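You operate a simulated robot arm through the tools that you are given. There is no shell and no other tool. Be economical: measure what you need, move in short steps, check, and stop when the job is done.

Carry out the task below with a simulated robot arm. There is one attempt and no reset: what you move stays moved.

TASK
Open the red table lever, brush the table's fluff down the hole, then shut the lever.
Fine: put the brush back. Set down upright: wooden brush. Where these are worked on the way, their far stop is far enough and under half their travel is too little: red table lever.

It is judged by the outcome, as a careful person would: the job done as asked, and still so three seconds after it is handed in. It fails if anything else is knocked over, pushed out of place, dropped, spilled or broken.

THE ROBOT
A 6-joint arm with a two-finger parallel gripper, fixed in place. Base frame: the origin is at the foot of the arm, x ahead of it, y to its left, z up; the work surface is at about z = 915. Units: mm, degrees, N and s.
With the tool pointing down near the work surface it reaches from about 240 to 660 mm from the base axis. Its first joint turns from -66.0 to 66.0 degrees. Payload 2.9 kg.
The TCP is the grasp point between the finger pads, 30 mm short of the fingertips. In the tool frame z runs along the fingers and y along their closing line. Largest opening 110 mm; finger width 20, thickness 10; the body of the gripper, 48 by 112 mm, starts 55 mm behind the TCP.
Orientation is told as [roll, pitch, yaw] about the base's x, y, z axes, in that order, counted from this pose: with the fingers straight down and closing along the base's y, the tool's x points along the base's -x, its y along +y and its z along -z.

THE INTERFACE
- The arm moves only by the tool nudge_tool. Its argument "motion" is one flat list of numbers, 6 for each row, row after row: the shift along the base's x, y, z in mm, then the turn, a rotation vector about the base's x, y, z in degrees. In form: [x, y, z, wx, wy, wz, x, y, z, wx, wy, wz, ...]. A call has 1 to 10 rows; each row shifts and turns the commanded pose from where the row before left it. "gripper" is the gripper command, from -1 (shut) to 1 (fully open), values between in proportion, set as the call begins (left out, the last holds). Rows are played at 5 a second. More than 50 mm and 8.6 degrees between two rows, or a gripper value outside its range, and nothing of the call is played. A pose out of reach is approached as far as the arm can. The call stops where the force on the tool passes 70 N (or 10 N more than at its start, if that is more) or the arm is blocked; 0.2 s more then pass. The fingers move at their own pace (about 108 mm/s each) and stop on an object; they squeeze with about 22 N. The grip force told is the motor's: it shows also when the fingers shut on nothing. Time passes only in rows, and 0.2 s behind the last, so rows that do not move let the fingers close. The reply holds the time, the measured pose of the TCP, the force on the tool along the base axes, the opening and the grip force, in the units named above and with some noise, with the torque about the TCP (base axes, N m) and any sound that the robot's microphone picked up.
- Cameras (640 x 400 px; columns grow to the right, rows downward): "scene" is fixed at [51.5, 414.7, 1393.3]; the picture's right is [-0.94, -0.33, 0.00], its down [-0.16, 0.46, -0.87] and it looks along [0.29, -0.82, -0.49] (base axes); focal length 312 px, centre (320, 200). "wrist" rides on the gripper at [72, 17, -103] in the tool frame; the picture's right is [-0.23, 0.97, 0.00], its down [-0.76, -0.18, -0.62] and it looks along [-0.61, -0.14, 0.78] (tool axes); focal length 222 px, centre (320, 200). There is no depth. A picture from a camera that has moved, and an enlarged one, comes with that camera's place and axes in the base frame and with its lens.
- get_image(camera): a new picture of that camera. It takes no simulated time.
- close_up(camera, box): a new picture of the part [left, top, right, bottom] of that camera's present view, enlarged. It takes no simulated time.
- hand_in(): hands the job in; it is judged then, once.

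Go step by step. Nothing tells you positions but the pictures and the camera data: compare them with the known pose of the tool, close in by small moves and look again before you grip or let go. The budget is 120 turns and 76 pictures, counting those below and the enlarged ones. Unless the task says otherwise, let go and move clear before handing in, and close with one line.

The tools are called after "Emit:" by a JSON object that holds its "op" and its "data". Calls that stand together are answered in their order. nudge_tool: Moves the arm, as the interface text tells. Its arguments: {"type":"object","properties":{"motion":{"type":"array","items":{"type":"number"}},"gripper":{"type":"number"}},"required":["motion"]} The other tools are called the same way: get_image (camera) takes a picture; close_up (camera, box) takes an enlarged picture of a part of a camera's view; hand_in () hands the job in.

At the start:

```text
time_s: 0.0
tool_pos: [306.3, -236.4, 1244.0]
tcp_rot: [0.0, 0.0, 0.0]
force: [-0.1, 0.6, 0.0]
wrist_torque: [0.01, 0.03, 0.01]
width: 109.9
grip_force: 0.0
```

scene: 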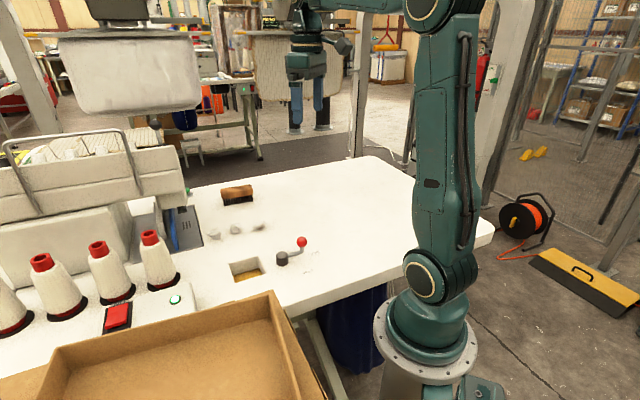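
wrist: 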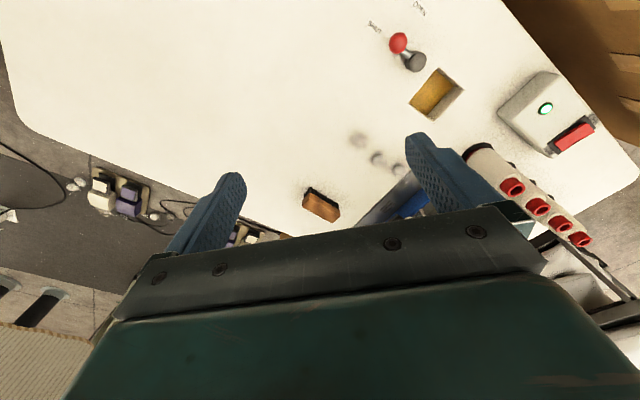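

I see a table with a brush, three fluffs, a hole and a red-knobbed lever. I'll look closer first.

Emit:
{"op": "close_up", "data": {"camera": "scene", "box": [190, 170, 350, 290]}}

Emit:
{"op": "close_up", "data": {"camera": "wrist", "box": [290, 0, 530, 230]}}

```text
3.33 times, centred on (270, 230) of scene
camera zoom: at [51.5, 414.7, 1393.3], right [-0.94, -0.33, 0.0], down [-0.16, 0.46, -0.87], along [0.29, -0.82, -0.49], focal length 1042 px, centre (487, 100)
```

zoom: 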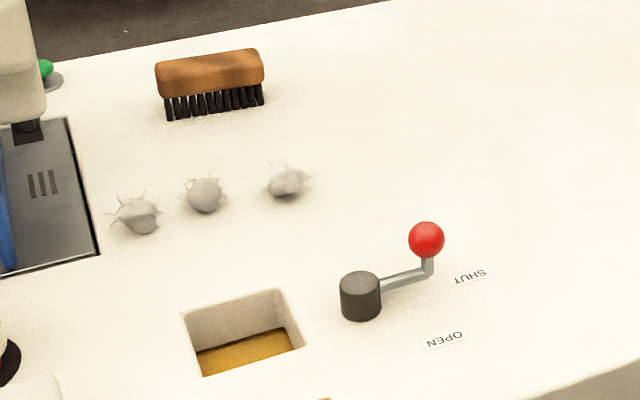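

```text
1.74 times, centred on (410, 115) of wrist
camera zoom: at [234.8, -219.4, 1347.2], right [0.23, 0.97, 0.0], down [0.76, -0.18, 0.62], along [0.61, -0.14, -0.78], focal length 386 px, centre (164, 348)
```

zoom: 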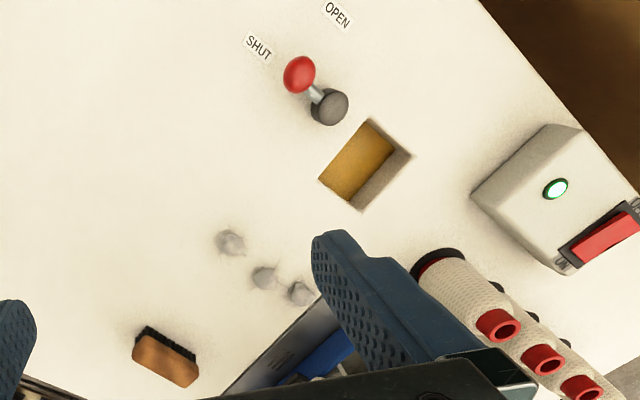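

The lever knob is at about (283,-115,958), with its hub at (319,-85), and it opens clockwise toward +y. The brush is near (556,-293), the hole centre near (385,-35), and the fluffs near (519,-109), (489,-152) and (436,-190). I'll move above the knob with the fingers set to straddle it.

Emit:
{"op": "nudge_tool", "data": {"motion": [-4.6, 24.2, -38.8, 0, 0, 0, -4.6, 24.2, -38.8, 0, 0, 0, -4.6, 24.2, -38.8, 0, 0, 0, -4.6, 24.2, -38.8, 0, 0, 0, -4.6, 24.2, -38.8, 0, 0, 0, 0, 0, 0, 0, 0, 0], "gripper": -0.1}}

Emit:
{"op": "get_image", "data": {"camera": "wrist"}}

Emit:
{"op": "close_up", "data": {"camera": "scene", "box": [230, 140, 390, 280]}}

```text
time_s: 1.4
tool_pos: [283.8, -115.7, 1047.0]
tcp_rot: [0.0, -0.1, 0.0]
force: [-0.5, -0.2, 0.2]
wrist_torque: [-0.03, -0.01, -0.01]
width: 49.6
grip_force: 0.1
```

```text
71 pictures are left
camera wrist: at [211.6, -98.0, 1151.9], right [0.23, 0.97, 0.0], down [0.76, -0.18, 0.62], along [0.61, -0.14, -0.78], focal length 222 px, centre (320, 200)
```

wrist: 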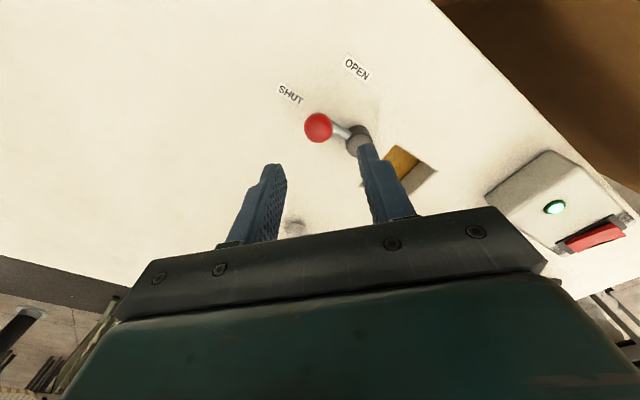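

```text
2.86 times, centred on (310, 210) of scene
camera zoom: at [51.5, 414.7, 1393.3], right [-0.94, -0.33, 0.0], down [-0.16, 0.46, -0.87], along [0.29, -0.82, -0.49], focal length 893 px, centre (349, 171)
```

zoom: 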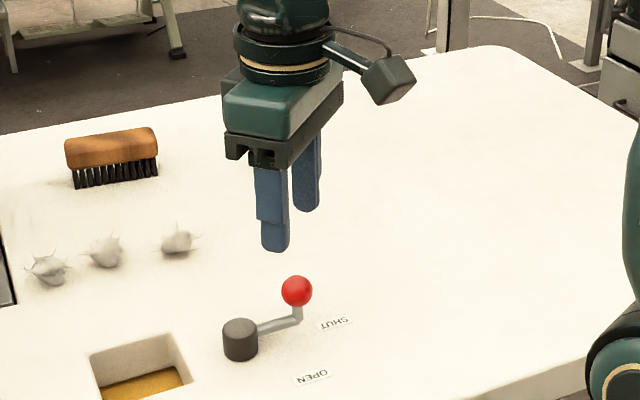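

The new view confirms the knob is centred under the fingers. I'll lower to straddle it.

Emit:
{"op": "nudge_tool", "data": {"motion": [0, 0, -25, 0, 0, 0, 0, 0, -25, 0, 0, 0, 0, 0, -17, 0, 0, 0, 0, 0, 0, 0, 0, 0]}}

Emit:
{"op": "close_up", "data": {"camera": "scene", "box": [230, 140, 390, 280]}}

```text
time_s: 2.4
tool_pos: [283.4, -115.4, 983.2]
tcp_rot: [0.0, 0.0, 0.0]
force: [0.0, 0.4, 0.3]
wrist_torque: [0.01, 0.02, 0.0]
width: 49.5
grip_force: 0.1
```

```text
2.86 times, centred on (310, 210) of scene
camera zoom: at [51.5, 414.7, 1393.3], right [-0.94, -0.33, 0.0], down [-0.16, 0.46, -0.87], along [0.29, -0.82, -0.49], focal length 893 px, centre (349, 171)
```

zoom: 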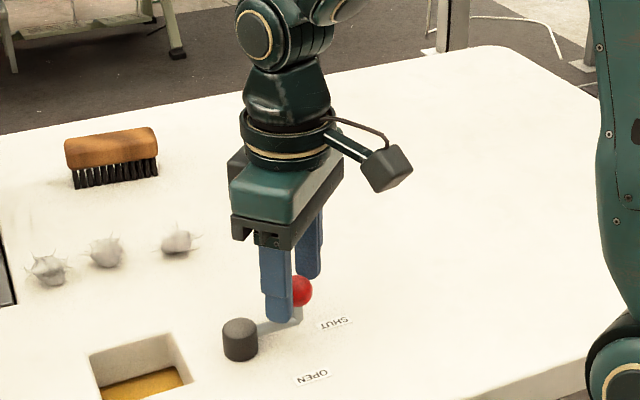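

The fingers are around the knob. I'll lower slightly and push toward OPEN along the arc.

Emit:
{"op": "nudge_tool", "data": {"motion": [0, 0, -5, 0, 0, 0, -3, 8, 0, 0, 0, 0, -4, 8, 0, 0, 0, 0, -3, 8, 0, 0, 0, 0, -2, 8, 0, 0, 0, 0, -1, 8, 0, 0, 0, 0, 0, 0, 0, 0, 0, 0]}}

Emit:
{"op": "close_up", "data": {"camera": "scene", "box": [230, 140, 390, 280]}}

```text
time_s: 4.0
tool_pos: [271.2, -75.4, 977.5]
tcp_rot: [0.0, 0.0, 0.0]
force: [-0.3, 0.3, 0.1]
wrist_torque: [0.01, -0.02, 0.01]
width: 49.5
grip_force: 0.1
```

```text
2.86 times, centred on (310, 210) of scene
camera zoom: at [51.5, 414.7, 1393.3], right [-0.94, -0.33, 0.0], down [-0.16, 0.46, -0.87], along [0.29, -0.82, -0.49], focal length 893 px, centre (349, 171)
```

zoom: 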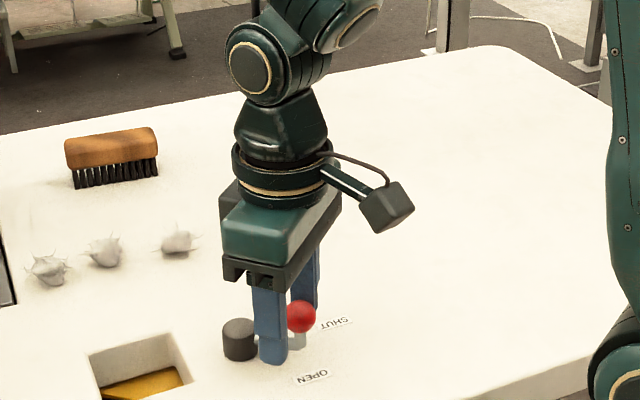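

The flap is starting to open. I'll keep pushing gently until I meet the stop.

Emit:
{"op": "nudge_tool", "data": {"motion": [0, 5, 0, 0, 0, 0, 0, 5, 0, 0, 0, 0, 1, 5, 0, 0, 0, 0, 1, 4, 0, 0, 0, 0, 0, 0, 0, 0, 0, 0]}}

Emit:
{"op": "close_up", "data": {"camera": "scene", "box": [230, 140, 390, 280]}}

```text
time_s: 5.2
tool_pos: [272.7, -56.6, 978.5]
tcp_rot: [0.0, 0.0, -0.1]
force: [-0.4, 0.6, -0.7]
wrist_torque: [0.01, 0.01, 0.0]
width: 49.8
grip_force: 0.2
```

```text
2.86 times, centred on (310, 210) of scene
camera zoom: at [51.5, 414.7, 1393.3], right [-0.94, -0.33, 0.0], down [-0.16, 0.46, -0.87], along [0.29, -0.82, -0.49], focal length 893 px, centre (349, 171)
```

zoom: 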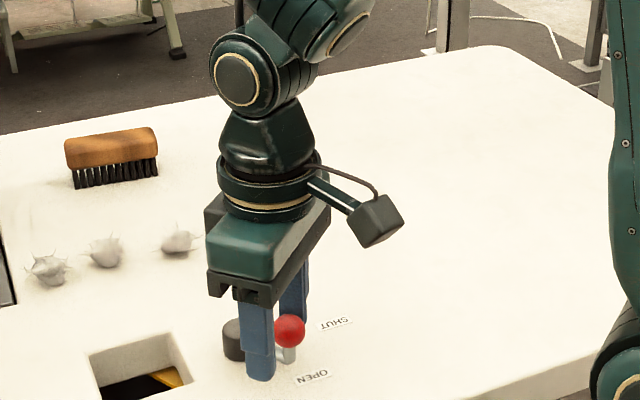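

The flap is mostly open and there is no stop yet, so I'll continue.

Emit:
{"op": "nudge_tool", "data": {"motion": [1, 3, 0, 0, 0, 0, 1, 3, 0, 0, 0, 0, 1, 3, 0, 0, 0, 0, 1, 3, 0, 0, 0, 0, 0, 0, 0, 0, 0, 0]}}

Emit:
{"op": "close_up", "data": {"camera": "scene", "box": [230, 140, 390, 280]}}

```text
time_s: 6.4
tool_pos: [277.9, -45.2, 977.4]
tcp_rot: [0.0, 0.0, 0.0]
force: [-0.1, -0.9, 0.8]
wrist_torque: [0.01, -0.01, 0.05]
width: 49.4
grip_force: 0.2
```

```text
2.86 times, centred on (310, 210) of scene
camera zoom: at [51.5, 414.7, 1393.3], right [-0.94, -0.33, 0.0], down [-0.16, 0.46, -0.87], along [0.29, -0.82, -0.49], focal length 893 px, centre (349, 171)
```

zoom: 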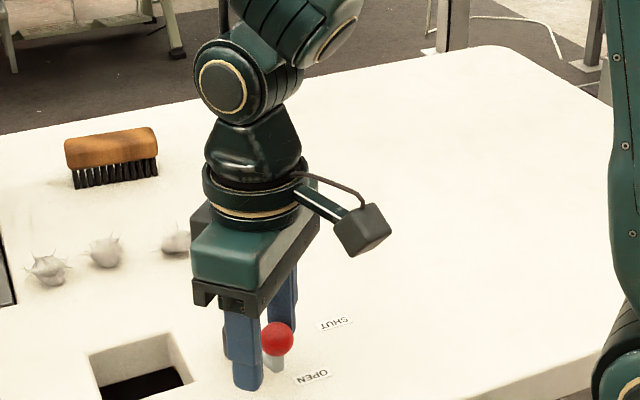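

The hole looks fully open. I'll feel for the end stop with a few more millimetres.

Emit:
{"op": "nudge_tool", "data": {"motion": [0.7, 2, 0, 0, 0, 0, 0.7, 2, 0, 0, 0, 0, 0.7, 2, 0, 0, 0, 0, 0, 0, 0, 0, 0, 0]}}

Emit:
{"op": "close_up", "data": {"camera": "scene", "box": [230, 140, 390, 280]}}

```text
time_s: 7.4
tool_pos: [279.1, -39.4, 977.3]
tcp_rot: [0.0, 0.1, 0.0]
force: [-2.9, -5.8, 0.7]
wrist_torque: [-0.12, 0.05, -0.07]
width: 52.2
grip_force: 2.8
```

```text
2.86 times, centred on (310, 210) of scene
camera zoom: at [51.4, 414.5, 1393.4], right [-0.94, -0.33, 0.0], down [-0.16, 0.46, -0.87], along [0.29, -0.82, -0.49], focal length 893 px, centre (349, 171)
```

zoom: 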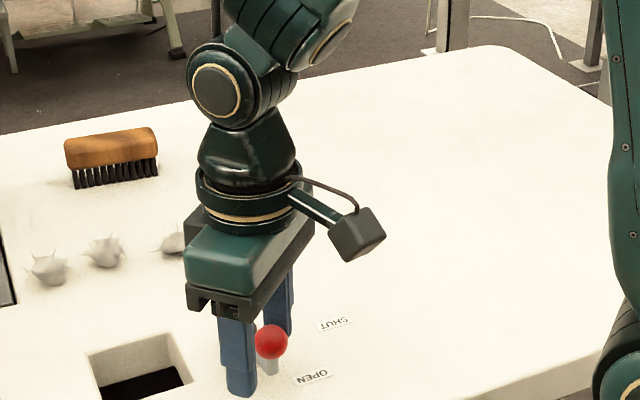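

The stop is reached and the lever is open. I'll back off, lift, and travel to above the brush while turning.

Emit:
{"op": "nudge_tool", "data": {"motion": [-1, -10, 0, 0, 0, 0, 0, 0, 40, 0, 0, 0, 0, 0, 40, 0, 0, 0, 0, 0, 40, 0, 0, 0]}}

Emit:
{"op": "nudge_tool", "data": {"motion": [30, -27, 0, 0, 0, 4, 30, -27, 0, 0, 0, 4, 30, -27, 0, 0, 0, 4, 30, -27, 0, 0, 0, 4, 30, -27, 0, 0, 0, 4, 30, -27, 0, 0, 0, 4, 30, -27, 0, 0, 0, 4, 30, -27, 0, 0, 0, 4, 30, -27, 0, 0, 0, 5, 0, 0, 0, 0, 0, 0], "gripper": 0.45}}

Emit:
{"op": "get_image", "data": {"camera": "wrist"}}

Emit:
{"op": "close_up", "data": {"camera": "scene", "box": [180, 140, 340, 280]}}

```text
time_s: 8.4
tool_pos: [277.6, -50.2, 1098.1]
tcp_rot: [0.0, 0.0, 0.0]
force: [0.6, -0.1, 0.1]
wrist_torque: [-0.01, 0.0, 0.04]
width: 49.4
grip_force: 0.1
```

```text
time_s: 10.6
tool_pos: [548.5, -292.1, 1097.8]
tcp_rot: [0.1, 0.1, 37.0]
force: [0.0, 0.5, 0.0]
wrist_torque: [-0.02, 0.01, -0.01]
width: 80.1
grip_force: 0.1
```

```text
64 pictures are left
camera wrist: at [480.3, -321.1, 1201.2], right [-0.41, 0.91, 0.0], down [0.72, 0.32, 0.62], along [0.57, 0.25, -0.78], focal length 222 px, centre (320, 200)
```

wrist: 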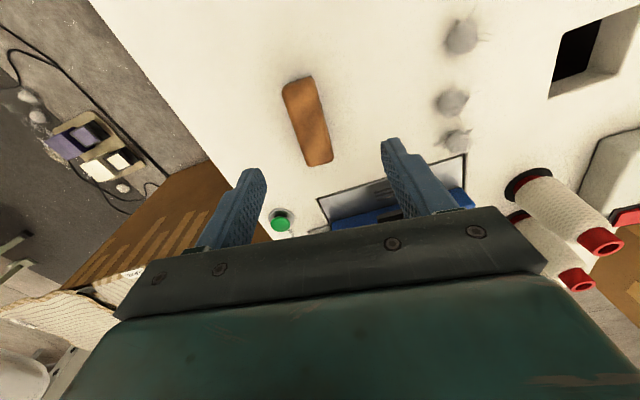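

```text
2.86 times, centred on (260, 210) of scene
camera zoom: at [51.5, 414.6, 1393.3], right [-0.94, -0.33, 0.0], down [-0.16, 0.46, -0.87], along [0.29, -0.82, -0.49], focal length 893 px, centre (491, 171)
```

zoom: 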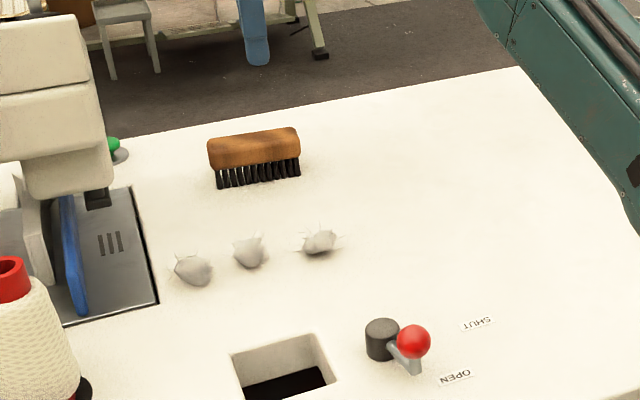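

The brush centre is at about (567,-296), with its long axis near 38°. I'll align and lower to just above it.

Emit:
{"op": "nudge_tool", "data": {"motion": [18.5, -4, 0, 0, 0, 1, 0, 0, -45, 0, 0, 0, 0, 0, -45, 0, 0, 0, 0, 0, 0, 0, 0, 0]}}

Emit:
{"op": "get_image", "data": {"camera": "wrist"}}

Emit:
{"op": "close_up", "data": {"camera": "scene", "box": [200, 150, 280, 220]}}

```text
time_s: 11.6
tool_pos: [566.4, -296.0, 1008.1]
tcp_rot: [0.1, 0.1, 38.0]
force: [0.1, 0.6, 0.4]
wrist_torque: [0.02, 0.0, 0.0]
width: 79.9
grip_force: 0.0
```

```text
62 pictures are left
camera wrist: at [498.6, -327.0, 1111.3], right [-0.42, 0.91, 0.0], down [0.71, 0.33, 0.62], along [0.57, 0.26, -0.78], focal length 222 px, centre (320, 200)
```

wrist: 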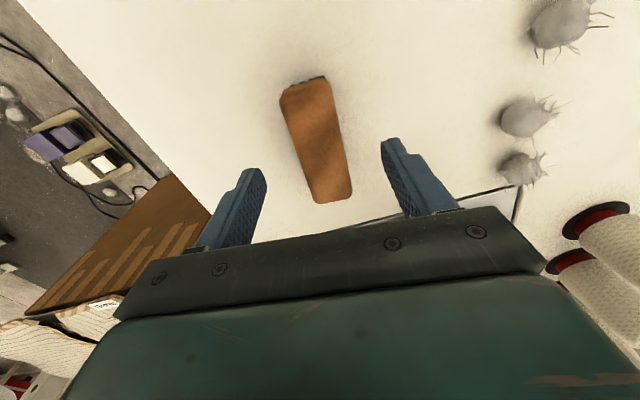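

```text
5.71 times, centred on (240, 185) of scene
camera zoom: at [51.5, 414.7, 1393.3], right [-0.94, -0.33, 0.0], down [-0.16, 0.46, -0.87], along [0.29, -0.82, -0.49], focal length 1786 px, centre (777, 286)
```

zoom: 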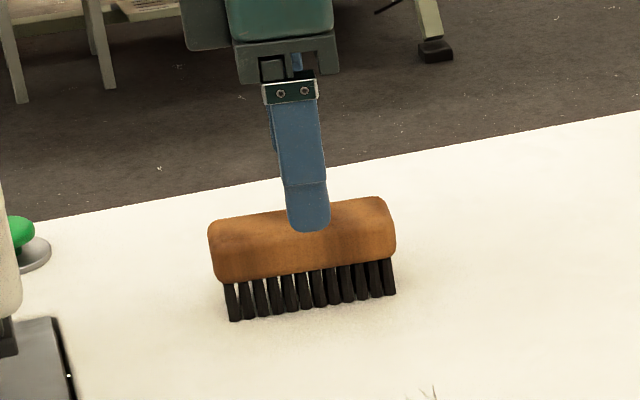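

Alignment is good. I'll descend to TCP z of about 965, so the fingertips reach the bottom of the wooden block, and close.

Emit:
{"op": "nudge_tool", "data": {"motion": [0, 0, -22, 0, 0, 1, 0, 0, -21, 0, 0, 0, 0, 0, 0, 0, 0, 0]}}

Emit:
{"op": "nudge_tool", "data": {"motion": [0, 0, 0, 0, 0, 0, 0, 0, 0, 0, 0, 0, 0, 0, 0, 0, 0, 0], "gripper": -1}}

Emit:
{"op": "close_up", "data": {"camera": "scene", "box": [200, 150, 280, 220]}}

```text
time_s: 12.4
tool_pos: [566.6, -296.9, 964.9]
tcp_rot: [0.0, 0.0, 39.0]
force: [0.1, 0.5, -0.4]
wrist_torque: [0.01, -0.02, -0.03]
width: 79.7
grip_force: 0.0
```

```text
time_s: 13.2
tool_pos: [567.3, -297.6, 965.4]
tcp_rot: [0.0, 0.0, 38.9]
force: [0.5, 0.5, -0.3]
wrist_torque: [-0.02, 0.02, 0.01]
width: 35.6
grip_force: 22.2
```

```text
5.71 times, centred on (240, 185) of scene
camera zoom: at [51.5, 414.7, 1393.3], right [-0.94, -0.33, 0.0], down [-0.16, 0.46, -0.87], along [0.29, -0.82, -0.49], focal length 1786 px, centre (777, 286)
```

zoom: 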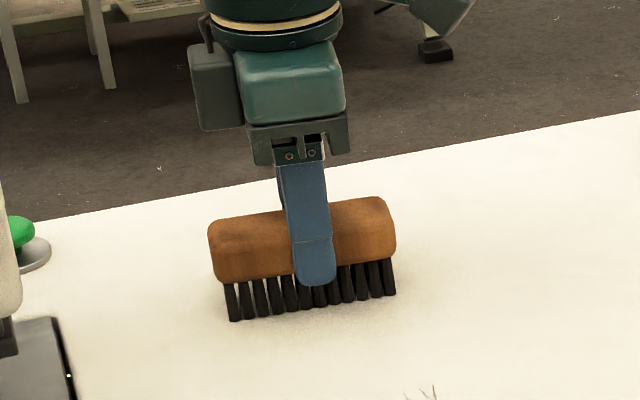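

The brush is gripped. I'll lift it and carry it behind the two fluffs nearest the machine, turning it to face the hole.

Emit:
{"op": "nudge_tool", "data": {"motion": [0, 0, 25, 0, 0, 0, 0, 0, 25, 0, 0, 0, -6, 32, 0, 0, 0, 4, -6, 32, 0, 0, 0, 4, -6, 32, 0, 0, 0, 4, -5, 33, 0, 0, 0, 3, 0, 0, 0, 0, 0, 0]}}

Emit:
{"op": "get_image", "data": {"camera": "wrist"}}

Emit:
{"op": "close_up", "data": {"camera": "scene", "box": [180, 140, 340, 280]}}

```text
time_s: 14.8
tool_pos: [543.2, -166.2, 1015.6]
tcp_rot: [0.0, -0.1, 54.0]
force: [0.2, -0.6, -0.6]
wrist_torque: [0.03, 0.05, 0.0]
width: 35.6
grip_force: 21.7
```

```text
59 pictures are left
camera wrist: at [486.6, -214.2, 1118.7], right [-0.65, 0.76, 0.0], down [0.59, 0.51, 0.62], along [0.47, 0.41, -0.78], focal length 222 px, centre (320, 200)
```

wrist: 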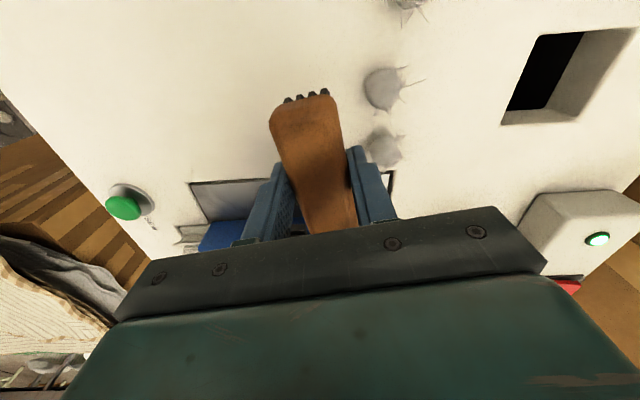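

```text
2.86 times, centred on (260, 210) of scene
camera zoom: at [51.5, 414.7, 1393.3], right [-0.94, -0.33, 0.0], down [-0.16, 0.46, -0.87], along [0.29, -0.82, -0.49], focal length 893 px, centre (491, 171)
```

zoom: 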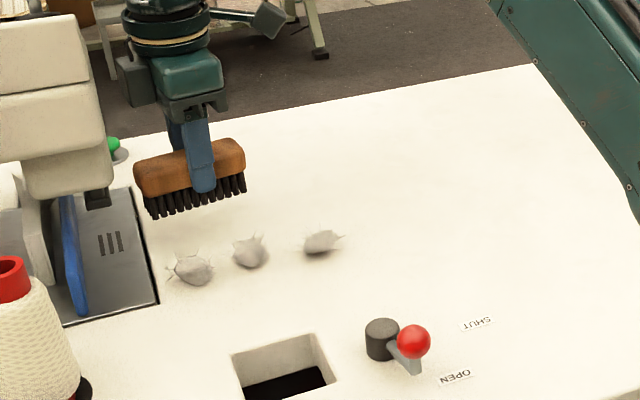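

The clearance to the machine plate is tight, so I'll shift 8 mm away from it and lower to the table.

Emit:
{"op": "nudge_tool", "data": {"motion": [-6, -5.5, 0, 0, 0, 0, 0, 0, -20, 0, 0, 0, 0, 0, -20, 0, 0, 0, 0, 0, -9.3, 0, 0, 0, 0, 0, 0, 0, 0, 0]}}

Emit:
{"op": "close_up", "data": {"camera": "scene", "box": [200, 170, 300, 250]}}

```text
time_s: 16.0
tool_pos: [538.0, -173.7, 964.6]
tcp_rot: [0.0, -0.1, 54.0]
force: [0.6, 0.3, -0.4]
wrist_torque: [0.01, 0.03, -0.02]
width: 35.5
grip_force: 22.1
```

```text
5.00 times, centred on (250, 210) of scene
camera zoom: at [51.5, 414.7, 1393.3], right [-0.94, -0.33, 0.0], down [-0.16, 0.46, -0.87], along [0.29, -0.82, -0.49], focal length 1563 px, centre (670, 150)
```

zoom: 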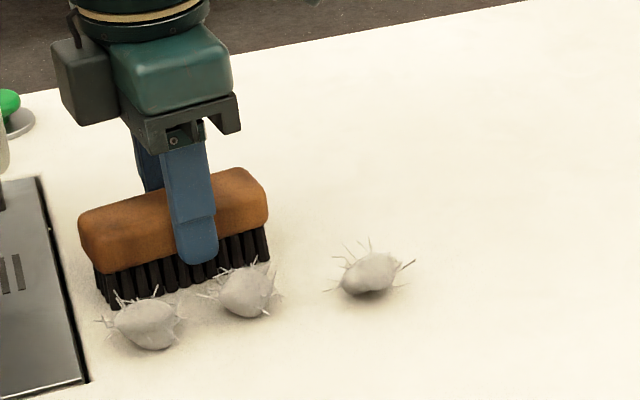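

Both fluffs lie in front of the brush. I'll make a small shift for margin, then sweep toward the hole.

Emit:
{"op": "nudge_tool", "data": {"motion": [3.6, 3.5, 0.5, 0, 0, 0, -8, 5.9, 0, 0, 0, 0, -8, 5.9, 0, 0, 0, 0, -8, 5.9, 0, 0, 0, 0, -8, 5.9, 0, 0, 0, 0, -8, 5.9, 0, 0, 0, 0, 0, 0, 0, 0, 0, 0]}}

Emit:
{"op": "close_up", "data": {"camera": "scene", "box": [200, 170, 320, 280]}}

```text
time_s: 17.6
tool_pos: [501.6, -138.7, 966.3]
tcp_rot: [-0.1, 0.1, 54.1]
force: [0.6, 0.0, -0.5]
wrist_torque: [0.03, 0.0, 0.02]
width: 35.6
grip_force: 21.8
```

```text
3.64 times, centred on (260, 225) of scene
camera zoom: at [51.5, 414.7, 1393.3], right [-0.94, -0.33, 0.0], down [-0.16, 0.46, -0.87], along [0.29, -0.82, -0.49], focal length 1136 px, centre (538, 109)
```

zoom: 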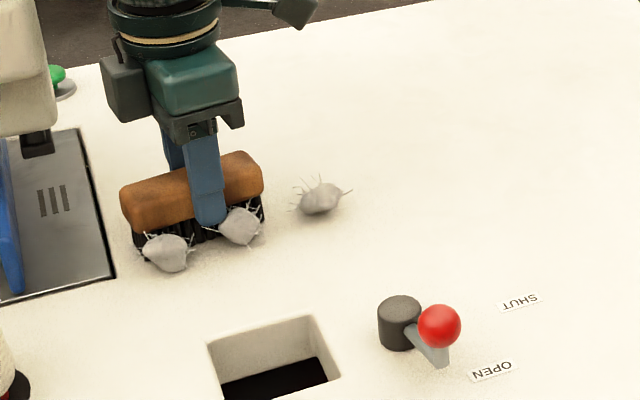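

Both fluffs are moving with the brush and tracking toward the hole mouth. I'll continue.

Emit:
{"op": "nudge_tool", "data": {"motion": [-8, 5.9, 0, 0, 0, 0, -8, 5.9, 0, 0, 0, 0, -8, 5.9, 0, 0, 0, 0, -8, 5.9, 0, 0, 0, 0, -8, 5.9, 0, 0, 0, 0, 0, 0, 0, 0, 0, 0]}}

Emit:
{"op": "close_up", "data": {"camera": "scene", "box": [200, 170, 320, 280]}}

```text
time_s: 19.0
tool_pos: [462.1, -110.9, 965.7]
tcp_rot: [0.1, 0.0, 54.1]
force: [1.4, -0.6, -1.1]
wrist_torque: [-0.03, 0.02, -0.02]
width: 35.7
grip_force: 22.0
```

```text
3.64 times, centred on (260, 225) of scene
camera zoom: at [51.5, 414.7, 1393.3], right [-0.94, -0.33, 0.0], down [-0.16, 0.46, -0.87], along [0.29, -0.82, -0.49], focal length 1136 px, centre (538, 109)
```

zoom: 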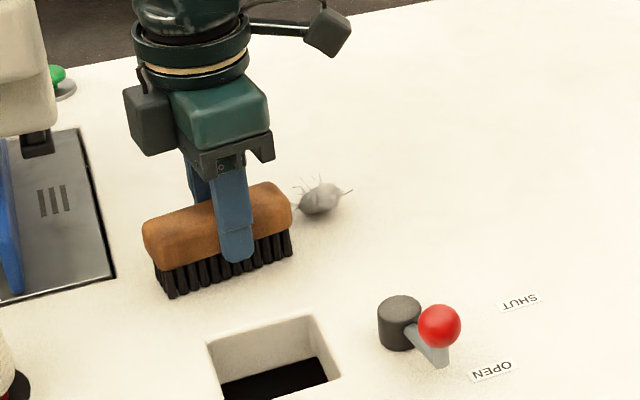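

The two fluffs are no longer visible in front of the brush. I need to find where they went.

Emit:
{"op": "get_image", "data": {"camera": "wrist"}}

Emit:
{"op": "get_image", "data": {"camera": "scene"}}

```text
54 pictures are left
camera wrist: at [405.0, -158.0, 1069.5], right [-0.65, 0.76, 0.0], down [0.59, 0.51, 0.62], along [0.47, 0.41, -0.78], focal length 222 px, centre (320, 200)
```

wrist: 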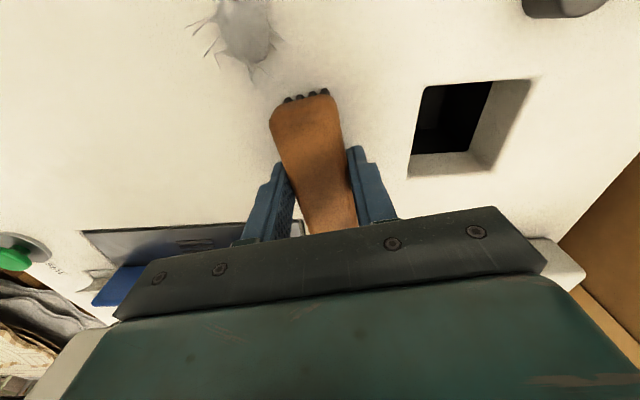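

```text
53 pictures are left
```

scene: 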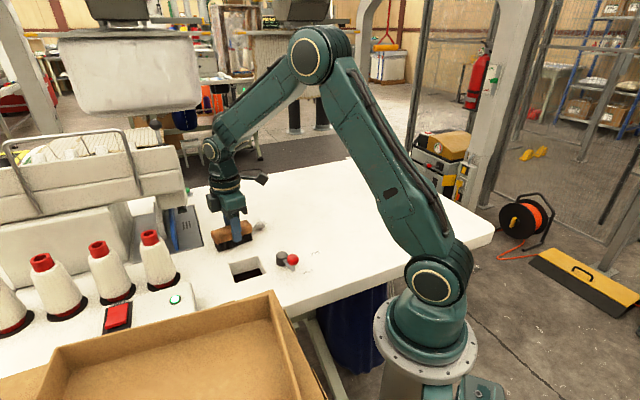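

The fluffs may be behind or under the brush, so I'll lift it straight up and look.

Emit:
{"op": "nudge_tool", "data": {"motion": [0, 0, 30, 0, 0, 0, 0, 0, 40, 0, 0, 0, 0, 0, 0, 0, 0, 0]}}

Emit:
{"op": "close_up", "data": {"camera": "scene", "box": [180, 150, 340, 290]}}

Emit:
{"op": "get_image", "data": {"camera": "wrist"}}

```text
time_s: 19.8
tool_pos: [462.2, -110.1, 1036.8]
tcp_rot: [0.1, 0.1, 54.0]
force: [0.5, -0.2, -0.5]
wrist_torque: [-0.01, 0.02, -0.01]
width: 35.7
grip_force: 22.2
```

```text
2.86 times, centred on (260, 220) of scene
camera zoom: at [51.5, 414.7, 1393.3], right [-0.94, -0.33, 0.0], down [-0.16, 0.46, -0.87], along [0.29, -0.82, -0.49], focal length 893 px, centre (491, 143)
```

zoom: 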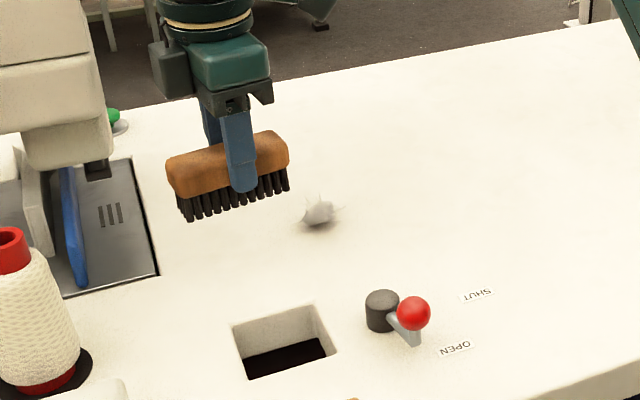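

```text
51 pictures are left
camera wrist: at [405.2, -158.4, 1139.6], right [-0.65, 0.76, 0.0], down [0.59, 0.51, 0.62], along [0.47, 0.41, -0.78], focal length 222 px, centre (320, 200)
```

wrist: 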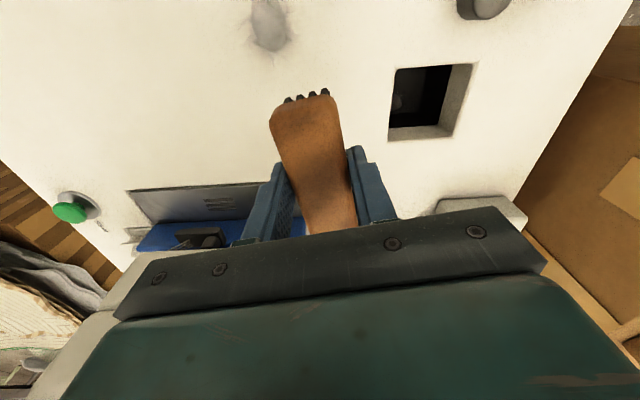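

Something pale shows inside the hole, so I'll look closer.

Emit:
{"op": "close_up", "data": {"camera": "wrist", "box": [370, 40, 490, 150]}}

Emit:
{"op": "close_up", "data": {"camera": "scene", "box": [170, 160, 290, 270]}}

```text
3.64 times, centred on (430, 95) of wrist
camera zoom: at [405.2, -158.4, 1139.6], right [-0.65, 0.76, 0.0], down [0.59, 0.51, 0.62], along [0.47, 0.41, -0.78], focal length 808 px, centre (-80, 582)
```

zoom: 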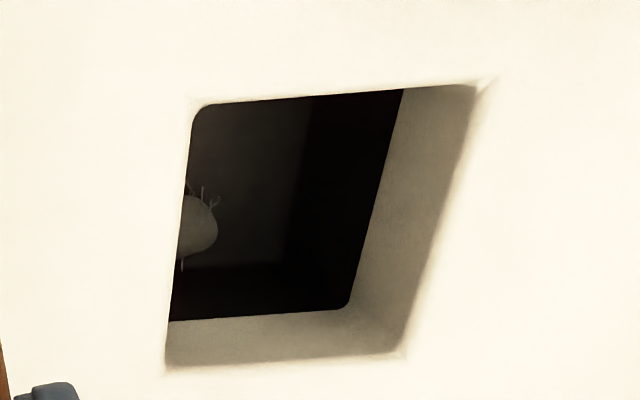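

```text
3.64 times, centred on (230, 215) of scene
camera zoom: at [51.5, 414.7, 1393.3], right [-0.94, -0.33, 0.0], down [-0.16, 0.46, -0.87], along [0.29, -0.82, -0.49], focal length 1136 px, centre (647, 146)
```

zoom: 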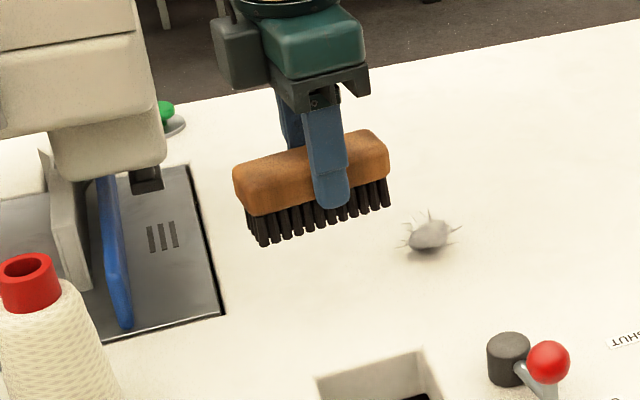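

At least one fluff is visible down the hole, and they seem to have rolled in. Next I'll move behind the third fluff at about (434,-188) and turn the brush to face the hole.

Emit:
{"op": "nudge_tool", "data": {"motion": [-1, -25, 0, 0, 0, -7, -1, -25, 0, 0, 0, -7, -1, -25, 0, 0, 0, -7, -1, -25, 0, 0, 0, -7, 0, -21, 0, 0, 0, -8, 0, 0, 0, 0, 0, 0]}}

Emit:
{"op": "get_image", "data": {"camera": "wrist"}}

Emit:
{"op": "close_up", "data": {"camera": "scene", "box": [180, 150, 340, 290]}}

```text
time_s: 21.2
tool_pos: [457.6, -232.7, 1035.3]
tcp_rot: [0.0, 0.0, 18.0]
force: [0.0, 0.0, -1.1]
wrist_torque: [0.01, -0.02, -0.01]
width: 35.5
grip_force: 21.5
```

```text
48 pictures are left
camera wrist: at [383.3, -237.3, 1139.0], right [-0.08, 1.0, 0.0], down [0.78, 0.06, 0.62], along [0.62, 0.05, -0.78], focal length 222 px, centre (320, 200)
```

wrist: 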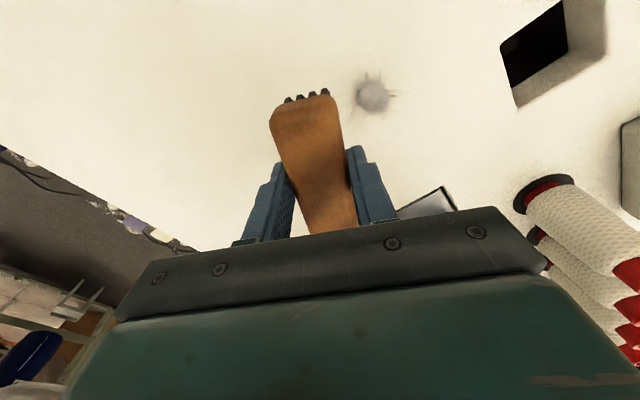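

```text
2.86 times, centred on (260, 220) of scene
camera zoom: at [51.5, 414.6, 1393.3], right [-0.94, -0.33, 0.0], down [-0.16, 0.46, -0.87], along [0.29, -0.82, -0.49], focal length 893 px, centre (491, 143)
```

zoom: 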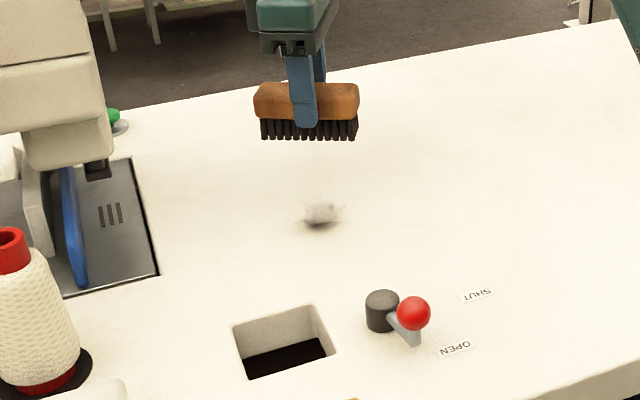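

The rest of the table is clear and only the third fluff remains. I'll lower behind it and sweep.

Emit:
{"op": "nudge_tool", "data": {"motion": [0, 0, -25, 0, 0, 0, 0, 0, -25, 0, 0, 0, 0, 0, -19.5, 0, 0, 0, 0, 0, 0, 0, 0, 0]}}

Emit:
{"op": "nudge_tool", "data": {"motion": [-2.5, 7.6, 0, 0, 0, 0, -2.5, 7.6, 0, 0, 0, 0, -2.5, 7.6, 0, 0, 0, 0, -2.5, 7.6, 0, 0, 0, 0, -2.5, 7.6, 0, 0, 0, 0, -2.5, 7.6, 0, 0, 0, 0, 0, 0, 0, 0, 0, 0]}}

Emit:
{"op": "close_up", "data": {"camera": "scene", "box": [200, 170, 320, 280]}}

```text
time_s: 22.2
tool_pos: [458.3, -231.8, 965.3]
tcp_rot: [0.0, 0.0, 18.0]
force: [-0.9, 0.0, -0.5]
wrist_torque: [0.04, -0.02, 0.02]
width: 35.6
grip_force: 22.1
```

```text
time_s: 23.8
tool_pos: [441.9, -183.7, 964.7]
tcp_rot: [0.1, 0.1, 18.2]
force: [1.0, -0.6, 2.9]
wrist_torque: [0.03, 0.03, -0.04]
width: 35.5
grip_force: 21.8
```

```text
3.64 times, centred on (260, 225) of scene
camera zoom: at [51.5, 414.7, 1393.3], right [-0.94, -0.33, 0.0], down [-0.16, 0.46, -0.87], along [0.29, -0.82, -0.49], focal length 1136 px, centre (538, 109)
```

zoom: 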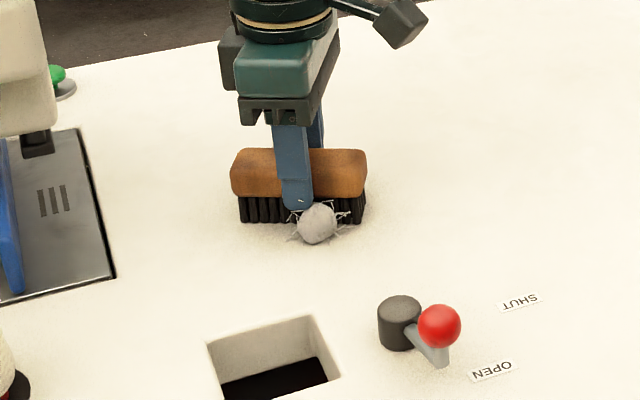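

The fluff is in front of the brush and on track, so I'll continue.

Emit:
{"op": "nudge_tool", "data": {"motion": [-2.5, 7.6, 0.5, 0, 0, 0, -2.5, 7.6, 0, 0, 0, 0, -2.5, 7.6, 0, 0, 0, 0, -2.5, 7.6, 0, 0, 0, 0, -2.5, 7.6, 0, 0, 0, 0, -2.5, 7.6, 0, 0, 0, 0, -2.5, 7.6, 0, 0, 0, 0, 0, 0, 0, 0, 0, 0]}}

Emit:
{"op": "close_up", "data": {"camera": "scene", "box": [200, 170, 320, 280]}}

```text
time_s: 25.6
tool_pos: [425.0, -131.5, 967.7]
tcp_rot: [0.0, 0.0, 18.1]
force: [0.8, -0.3, 0.3]
wrist_torque: [0.02, -0.01, 0.0]
width: 35.3
grip_force: 22.1
```

```text
3.64 times, centred on (260, 225) of scene
camera zoom: at [51.5, 414.7, 1393.3], right [-0.94, -0.33, 0.0], down [-0.16, 0.46, -0.87], along [0.29, -0.82, -0.49], focal length 1136 px, centre (538, 109)
```

zoom: 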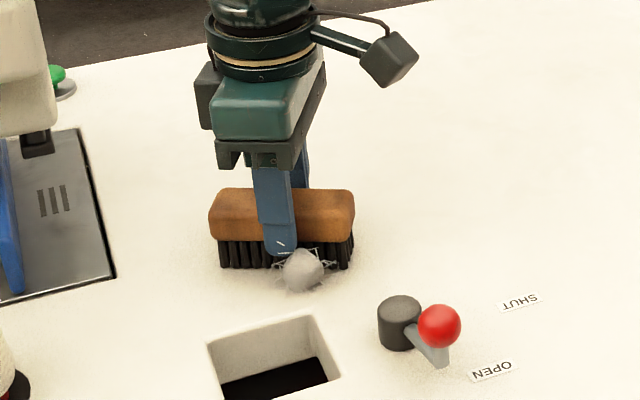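

Emit:
{"op": "nudge_tool", "data": {"motion": [-1.5, 7.8, -0.7, 0, 0, 0, -1.5, 7.8, 0, 0, 0, 0, -1.5, 7.8, 0, 0, 0, 0, -1.5, 7.8, 0, 0, 0, 0, 0, 0, 0, 0, 0, 0]}}

Emit:
{"op": "close_up", "data": {"camera": "scene", "box": [200, 170, 320, 280]}}

```text
time_s: 26.8
tool_pos: [419.7, -101.0, 965.7]
tcp_rot: [0.1, 0.0, 18.0]
force: [-0.1, -0.9, 0.8]
wrist_torque: [0.02, 0.02, 0.02]
width: 35.6
grip_force: 21.9
```

```text
3.64 times, centred on (260, 225) of scene
camera zoom: at [51.5, 414.7, 1393.3], right [-0.94, -0.33, 0.0], down [-0.16, 0.46, -0.87], along [0.29, -0.82, -0.49], focal length 1136 px, centre (538, 109)
```

zoom: 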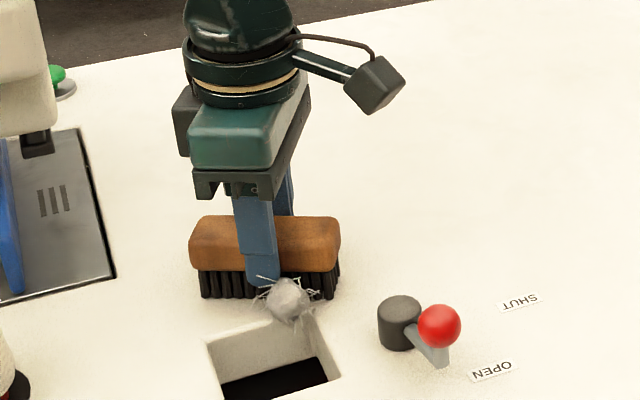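

The fluff is at the hole's edge, and a bit more will push it in.

Emit:
{"op": "nudge_tool", "data": {"motion": [-1.5, 7, 0, 0, 0, 0, -1.5, 7, 0, 0, 0, 0, -1.5, 7, 0, 0, 0, 0, 0, 0, 0, 0, 0, 0, 0, 0, 0, 0, 0, 0]}}

Emit:
{"op": "close_up", "data": {"camera": "scene", "box": [200, 170, 320, 280]}}

```text
time_s: 28.0
tool_pos: [414.1, -79.8, 967.6]
tcp_rot: [0.0, -0.1, 18.0]
force: [0.2, -0.6, -0.7]
wrist_torque: [0.0, 0.02, -0.01]
width: 35.3
grip_force: 22.4
```

```text
3.64 times, centred on (260, 225) of scene
camera zoom: at [51.5, 414.7, 1393.3], right [-0.94, -0.33, 0.0], down [-0.16, 0.46, -0.87], along [0.29, -0.82, -0.49], focal length 1136 px, centre (538, 109)
```

zoom: 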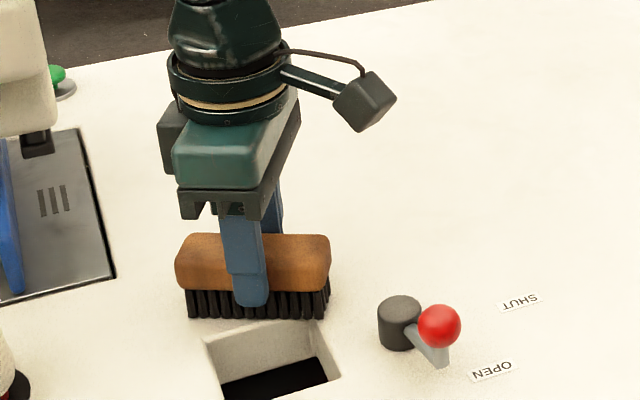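

The third fluff dropped in. I'll lift and check that none of the fluff is stuck to the brush.

Emit:
{"op": "nudge_tool", "data": {"motion": [0, 0, 30, 0, 0, 0, 0, 0, 40, 0, 0, 0, 0, 0, 0, 0, 0, 0]}}

Emit:
{"op": "close_up", "data": {"camera": "scene", "box": [180, 150, 340, 290]}}

Emit:
{"op": "nudge_tool", "data": {"motion": [22, -31, 0, 0, 0, 3, 22, -31, 0, 0, 0, 3, 22, -31, 0, 0, 0, 3, 22, -31, 0, 0, 0, 3, 22, -31, 0, 0, 0, 3, 22, -31, 0, 0, 0, 3, 20, -31, 0, 0, 0, 3, 0, 0, 0, 0, 0, 0]}}

Emit:
{"op": "get_image", "data": {"camera": "scene"}}

Emit:
{"op": "get_image", "data": {"camera": "wrist"}}

```text
time_s: 28.8
tool_pos: [414.4, -79.0, 1036.2]
tcp_rot: [0.1, 0.0, 18.0]
force: [-0.5, 0.1, -1.5]
wrist_torque: [-0.02, -0.03, 0.02]
width: 35.5
grip_force: 22.1
```

```text
2.86 times, centred on (260, 220) of scene
camera zoom: at [51.5, 414.7, 1393.3], right [-0.94, -0.33, 0.0], down [-0.16, 0.46, -0.87], along [0.29, -0.82, -0.49], focal length 893 px, centre (491, 143)
```

zoom: 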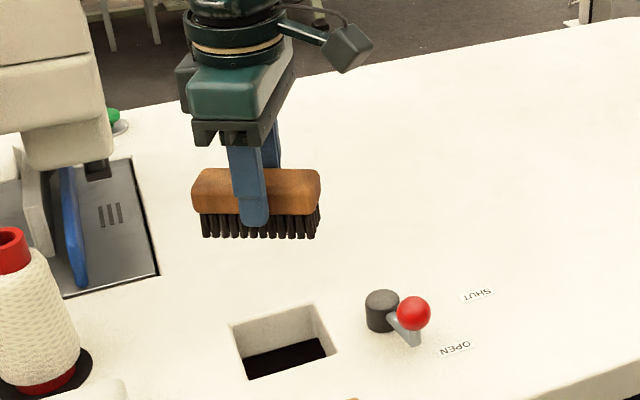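

```text
time_s: 30.6
tool_pos: [565.5, -297.2, 1036.0]
tcp_rot: [0.0, 0.0, 39.1]
force: [0.0, 0.0, -0.3]
wrist_torque: [0.0, 0.01, -0.01]
width: 35.6
grip_force: 21.9
```

```text
41 pictures are left
```

scene: 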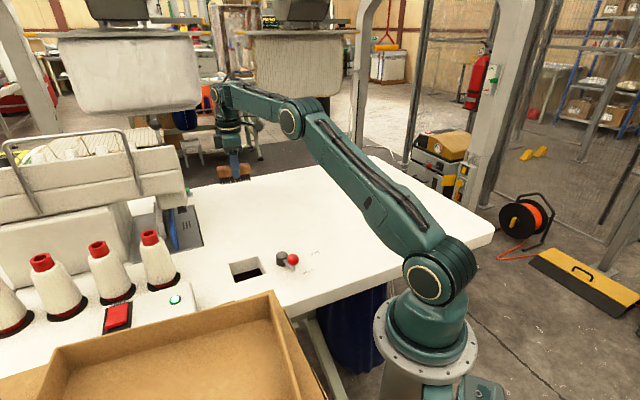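

```text
40 pictures are left
camera wrist: at [499.1, -328.7, 1140.2], right [-0.44, 0.9, 0.0], down [0.7, 0.34, 0.62], along [0.56, 0.27, -0.78], focal length 222 px, centre (320, 200)
```

wrist: 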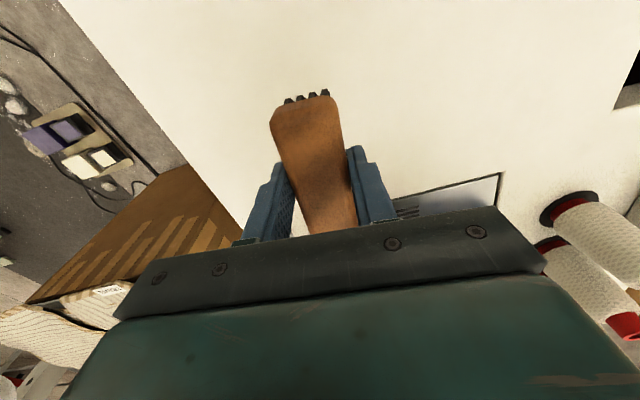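

The table is clean. I'll set the brush down in its original spot.

Emit:
{"op": "nudge_tool", "data": {"motion": [1, 0, -25, 0, 0, 0, 0, 0, -25, 0, 0, 0, 0, 0, -15, 0, 0, 0, 0, 0, -3, 0, 0, 0, 0, 0, -2.5, 0, 0, 0, 0, 0, 0, 0, 0, 0]}}

Emit:
{"op": "close_up", "data": {"camera": "scene", "box": [200, 150, 280, 220]}}

```text
time_s: 32.0
tool_pos: [568.4, -296.9, 966.3]
tcp_rot: [0.0, 0.1, 38.9]
force: [0.4, 0.0, -0.1]
wrist_torque: [-0.02, -0.02, 0.0]
width: 35.7
grip_force: 21.9
```

```text
5.71 times, centred on (240, 185) of scene
camera zoom: at [51.5, 414.7, 1393.3], right [-0.94, -0.33, 0.0], down [-0.16, 0.46, -0.87], along [0.29, -0.82, -0.49], focal length 1786 px, centre (777, 286)
```

zoom: 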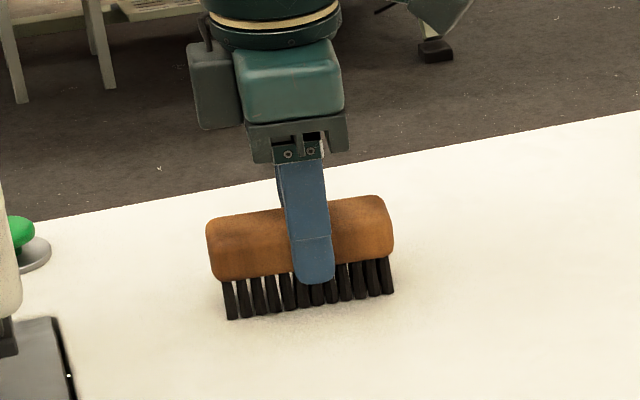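

The brush is within a millimetre or two of its original pose, so I'll touch down gently.

Emit:
{"op": "nudge_tool", "data": {"motion": [-0.5, 0, -1, 0, 0, 0, 0, 0, -0.7, 0, 0, 0, 0, 0, 0, 0, 0, 0]}}

```text
time_s: 32.8
tool_pos: [567.4, -297.0, 964.9]
tcp_rot: [-0.1, 0.0, 39.1]
force: [-1.5, 0.3, 5.7]
wrist_torque: [0.18, -0.02, -0.01]
width: 35.6
grip_force: 21.9
```

The brush is touching the table. I'll open partway (to about 75 mm), then lift.

Emit:
{"op": "nudge_tool", "data": {"motion": [0, 0, 0, 0, 0, 0, 0, 0, 0, 0, 0, 0], "gripper": 0.4}}

Emit:
{"op": "nudge_tool", "data": {"motion": [0, 0, 25, 0, 0, 0, 0, 0, 40, 0, 0, 0, 0, 0, 40, 0, 0, 0, 0, 0, 28, 0, 0, 0, 0, 0, 0, 0, 0, 0]}}

Emit:
{"op": "close_up", "data": {"camera": "scene", "box": [180, 140, 340, 280]}}

```text
time_s: 33.4
tool_pos: [566.5, -297.3, 964.5]
tcp_rot: [0.1, 0.0, 39.1]
force: [0.2, -1.3, 0.1]
wrist_torque: [0.01, -0.02, 0.02]
width: 77.1
grip_force: 0.0
```

```text
time_s: 34.6
tool_pos: [566.3, -297.4, 1097.8]
tcp_rot: [-0.1, -0.1, 39.0]
force: [-0.3, -0.2, 0.1]
wrist_torque: [-0.01, 0.03, 0.0]
width: 76.9
grip_force: 0.0
```

```text
2.86 times, centred on (260, 210) of scene
camera zoom: at [51.5, 414.7, 1393.3], right [-0.94, -0.33, 0.0], down [-0.16, 0.46, -0.87], along [0.29, -0.82, -0.49], focal length 893 px, centre (491, 171)
```

zoom: 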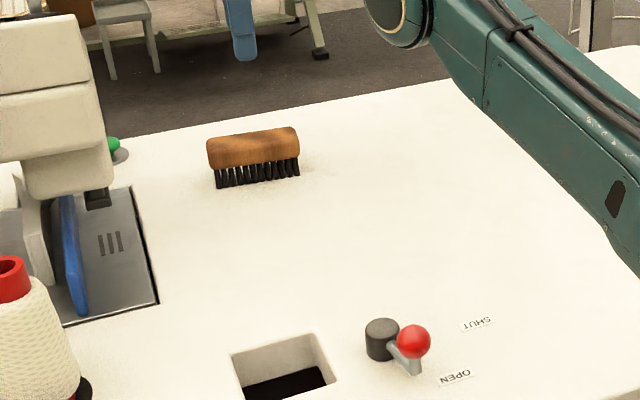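

The brush is standing back in place. Next I'll return above the open knob at about (278,-53) with zero yaw.

Emit:
{"op": "nudge_tool", "data": {"motion": [-32, 27.1, 0, 0, 0, -4.5, -32, 27.1, 0, 0, 0, -4.5, -32, 27.1, 0, 0, 0, -4.5, -32, 27.1, 0, 0, 0, -4.5, -32, 27.1, 0, 0, 0, -4.5, -32, 27.1, 0, 0, 0, -4.5, -32, 27.1, 0, 0, 0, -4, -32, 27.1, 0, 0, 0, -4, -32, 27.1, 0, 0, 0, -4, 0, 0, 0, 0, 0, 0], "gripper": -0.1}}

Emit:
{"op": "nudge_tool", "data": {"motion": [0, 0, -25, 0, 0, 0, 0, 0, -25, 0, 0, 0, 0, 0, 0, 0, 0, 0]}}

Emit:
{"op": "get_image", "data": {"camera": "wrist"}}

```text
time_s: 36.8
tool_pos: [277.9, -52.7, 1097.6]
tcp_rot: [-0.1, 0.0, 0.0]
force: [1.1, -0.1, -0.9]
wrist_torque: [0.02, 0.02, -0.01]
width: 49.2
grip_force: 0.1
```

```text
time_s: 37.6
tool_pos: [278.1, -53.0, 1046.1]
tcp_rot: [-0.1, 0.1, 0.1]
force: [0.1, 0.5, -0.7]
wrist_torque: [0.01, 0.0, 0.01]
width: 49.7
grip_force: 0.0
```

```text
37 pictures are left
camera wrist: at [206.0, -36.1, 1150.0], right [0.23, 0.97, 0.0], down [0.76, -0.18, 0.62], along [0.61, -0.14, -0.78], focal length 222 px, centre (320, 200)
```

wrist: 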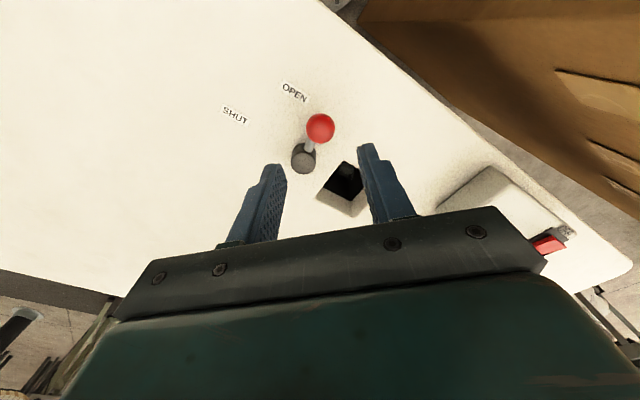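

The knob is centred between the fingers. I'll lower and swing it back toward SHUT along the arc.

Emit:
{"op": "nudge_tool", "data": {"motion": [0, 0, -25, 0, 0, 0, 0, 0, -25, 0, 0, 0, 0, 0, -18, 0, 0, 0, 0, 0, 0, 0, 0, 0]}}

Emit:
{"op": "nudge_tool", "data": {"motion": [0, -7, 0, 0, 0, 0, 0, -6, 0, 0, 0, 0, -3, -6, 0, 0, 0, 0, -2, -6, 0, 0, 0, 0, -2, -6, 0, 0, 0, 0, -1, -6, 0, 0, 0, 0, 0, -6, 0, 0, 0, 0, 1, -6, 0, 0, 0, 0, 1.5, -6, 0, 0, 0, 0, 0, 0, 0, 0, 0, 0]}}

Emit:
{"op": "close_up", "data": {"camera": "scene", "box": [230, 140, 390, 280]}}

```text
time_s: 38.6
tool_pos: [279.2, -53.0, 978.3]
tcp_rot: [0.0, -0.1, 0.0]
force: [0.4, 0.4, -0.6]
wrist_torque: [0.02, 0.01, -0.01]
width: 49.4
grip_force: 0.0
```

```text
time_s: 40.8
tool_pos: [273.1, -108.0, 978.8]
tcp_rot: [0.0, 0.0, 0.0]
force: [0.3, 0.2, 1.0]
wrist_torque: [-0.02, -0.02, 0.0]
width: 49.6
grip_force: 0.2
```

```text
2.86 times, centred on (310, 210) of scene
camera zoom: at [51.5, 414.7, 1393.3], right [-0.94, -0.33, 0.0], down [-0.16, 0.46, -0.87], along [0.29, -0.82, -0.49], focal length 893 px, centre (349, 171)
```

zoom: 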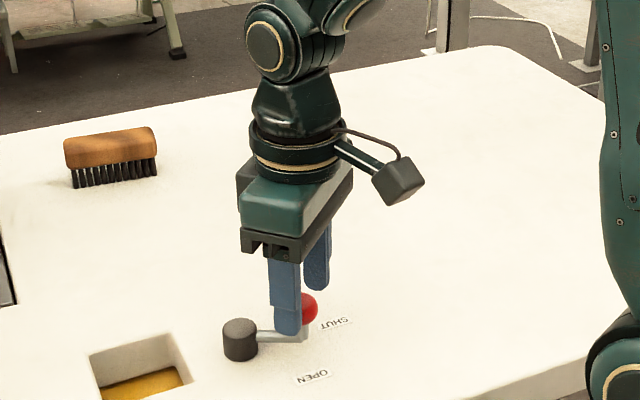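

The flap is closing. I'll continue in small steps to the SHUT stop.

Emit:
{"op": "nudge_tool", "data": {"motion": [1.5, -4, 0, 0, 0, 0, 2, -4, 0, 0, 0, 0, 2, -4, 0, 0, 0, 0, 1.5, -3, 0, 0, 0, 0, 1.5, -3, 0, 0, 0, 0, 1, -2, 0, 0, 0, 0, 0, 0, 0, 0, 0, 0]}}

Emit:
{"op": "close_up", "data": {"camera": "scene", "box": [230, 140, 390, 280]}}

```text
time_s: 42.4
tool_pos: [283.2, -128.2, 978.5]
tcp_rot: [-0.1, 0.0, 0.1]
force: [1.0, 0.6, 0.0]
wrist_torque: [0.02, -0.02, -0.04]
width: 50.0
grip_force: 0.1
```

```text
2.86 times, centred on (310, 210) of scene
camera zoom: at [51.5, 414.7, 1393.3], right [-0.94, -0.33, 0.0], down [-0.16, 0.46, -0.87], along [0.29, -0.82, -0.49], focal length 893 px, centre (349, 171)
```

zoom: 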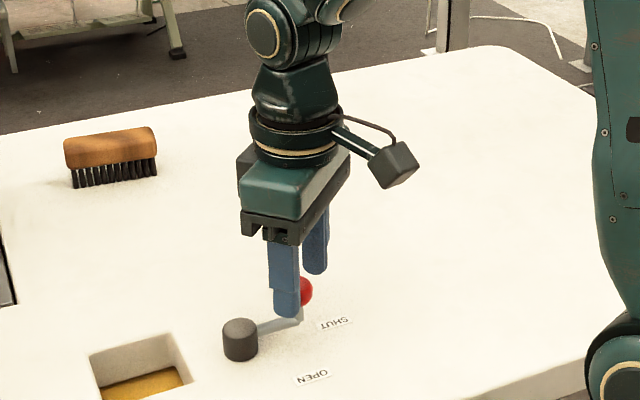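

Nearly at the original position. I'll feel for the stop.

Emit:
{"op": "nudge_tool", "data": {"motion": [0.8, -1.5, 0, 0, 0, 0, 0.8, -1.5, 0, 0, 0, 0, 0.8, -1.5, 0, 0, 0, 0, 0, 0, 0, 0, 0, 0]}}

```text
time_s: 43.4
tool_pos: [284.7, -132.1, 978.7]
tcp_rot: [0.0, 0.1, 0.1]
force: [-4.8, 12.9, -1.7]
wrist_torque: [0.21, 0.15, 0.14]
width: 55.5
grip_force: 6.3
```

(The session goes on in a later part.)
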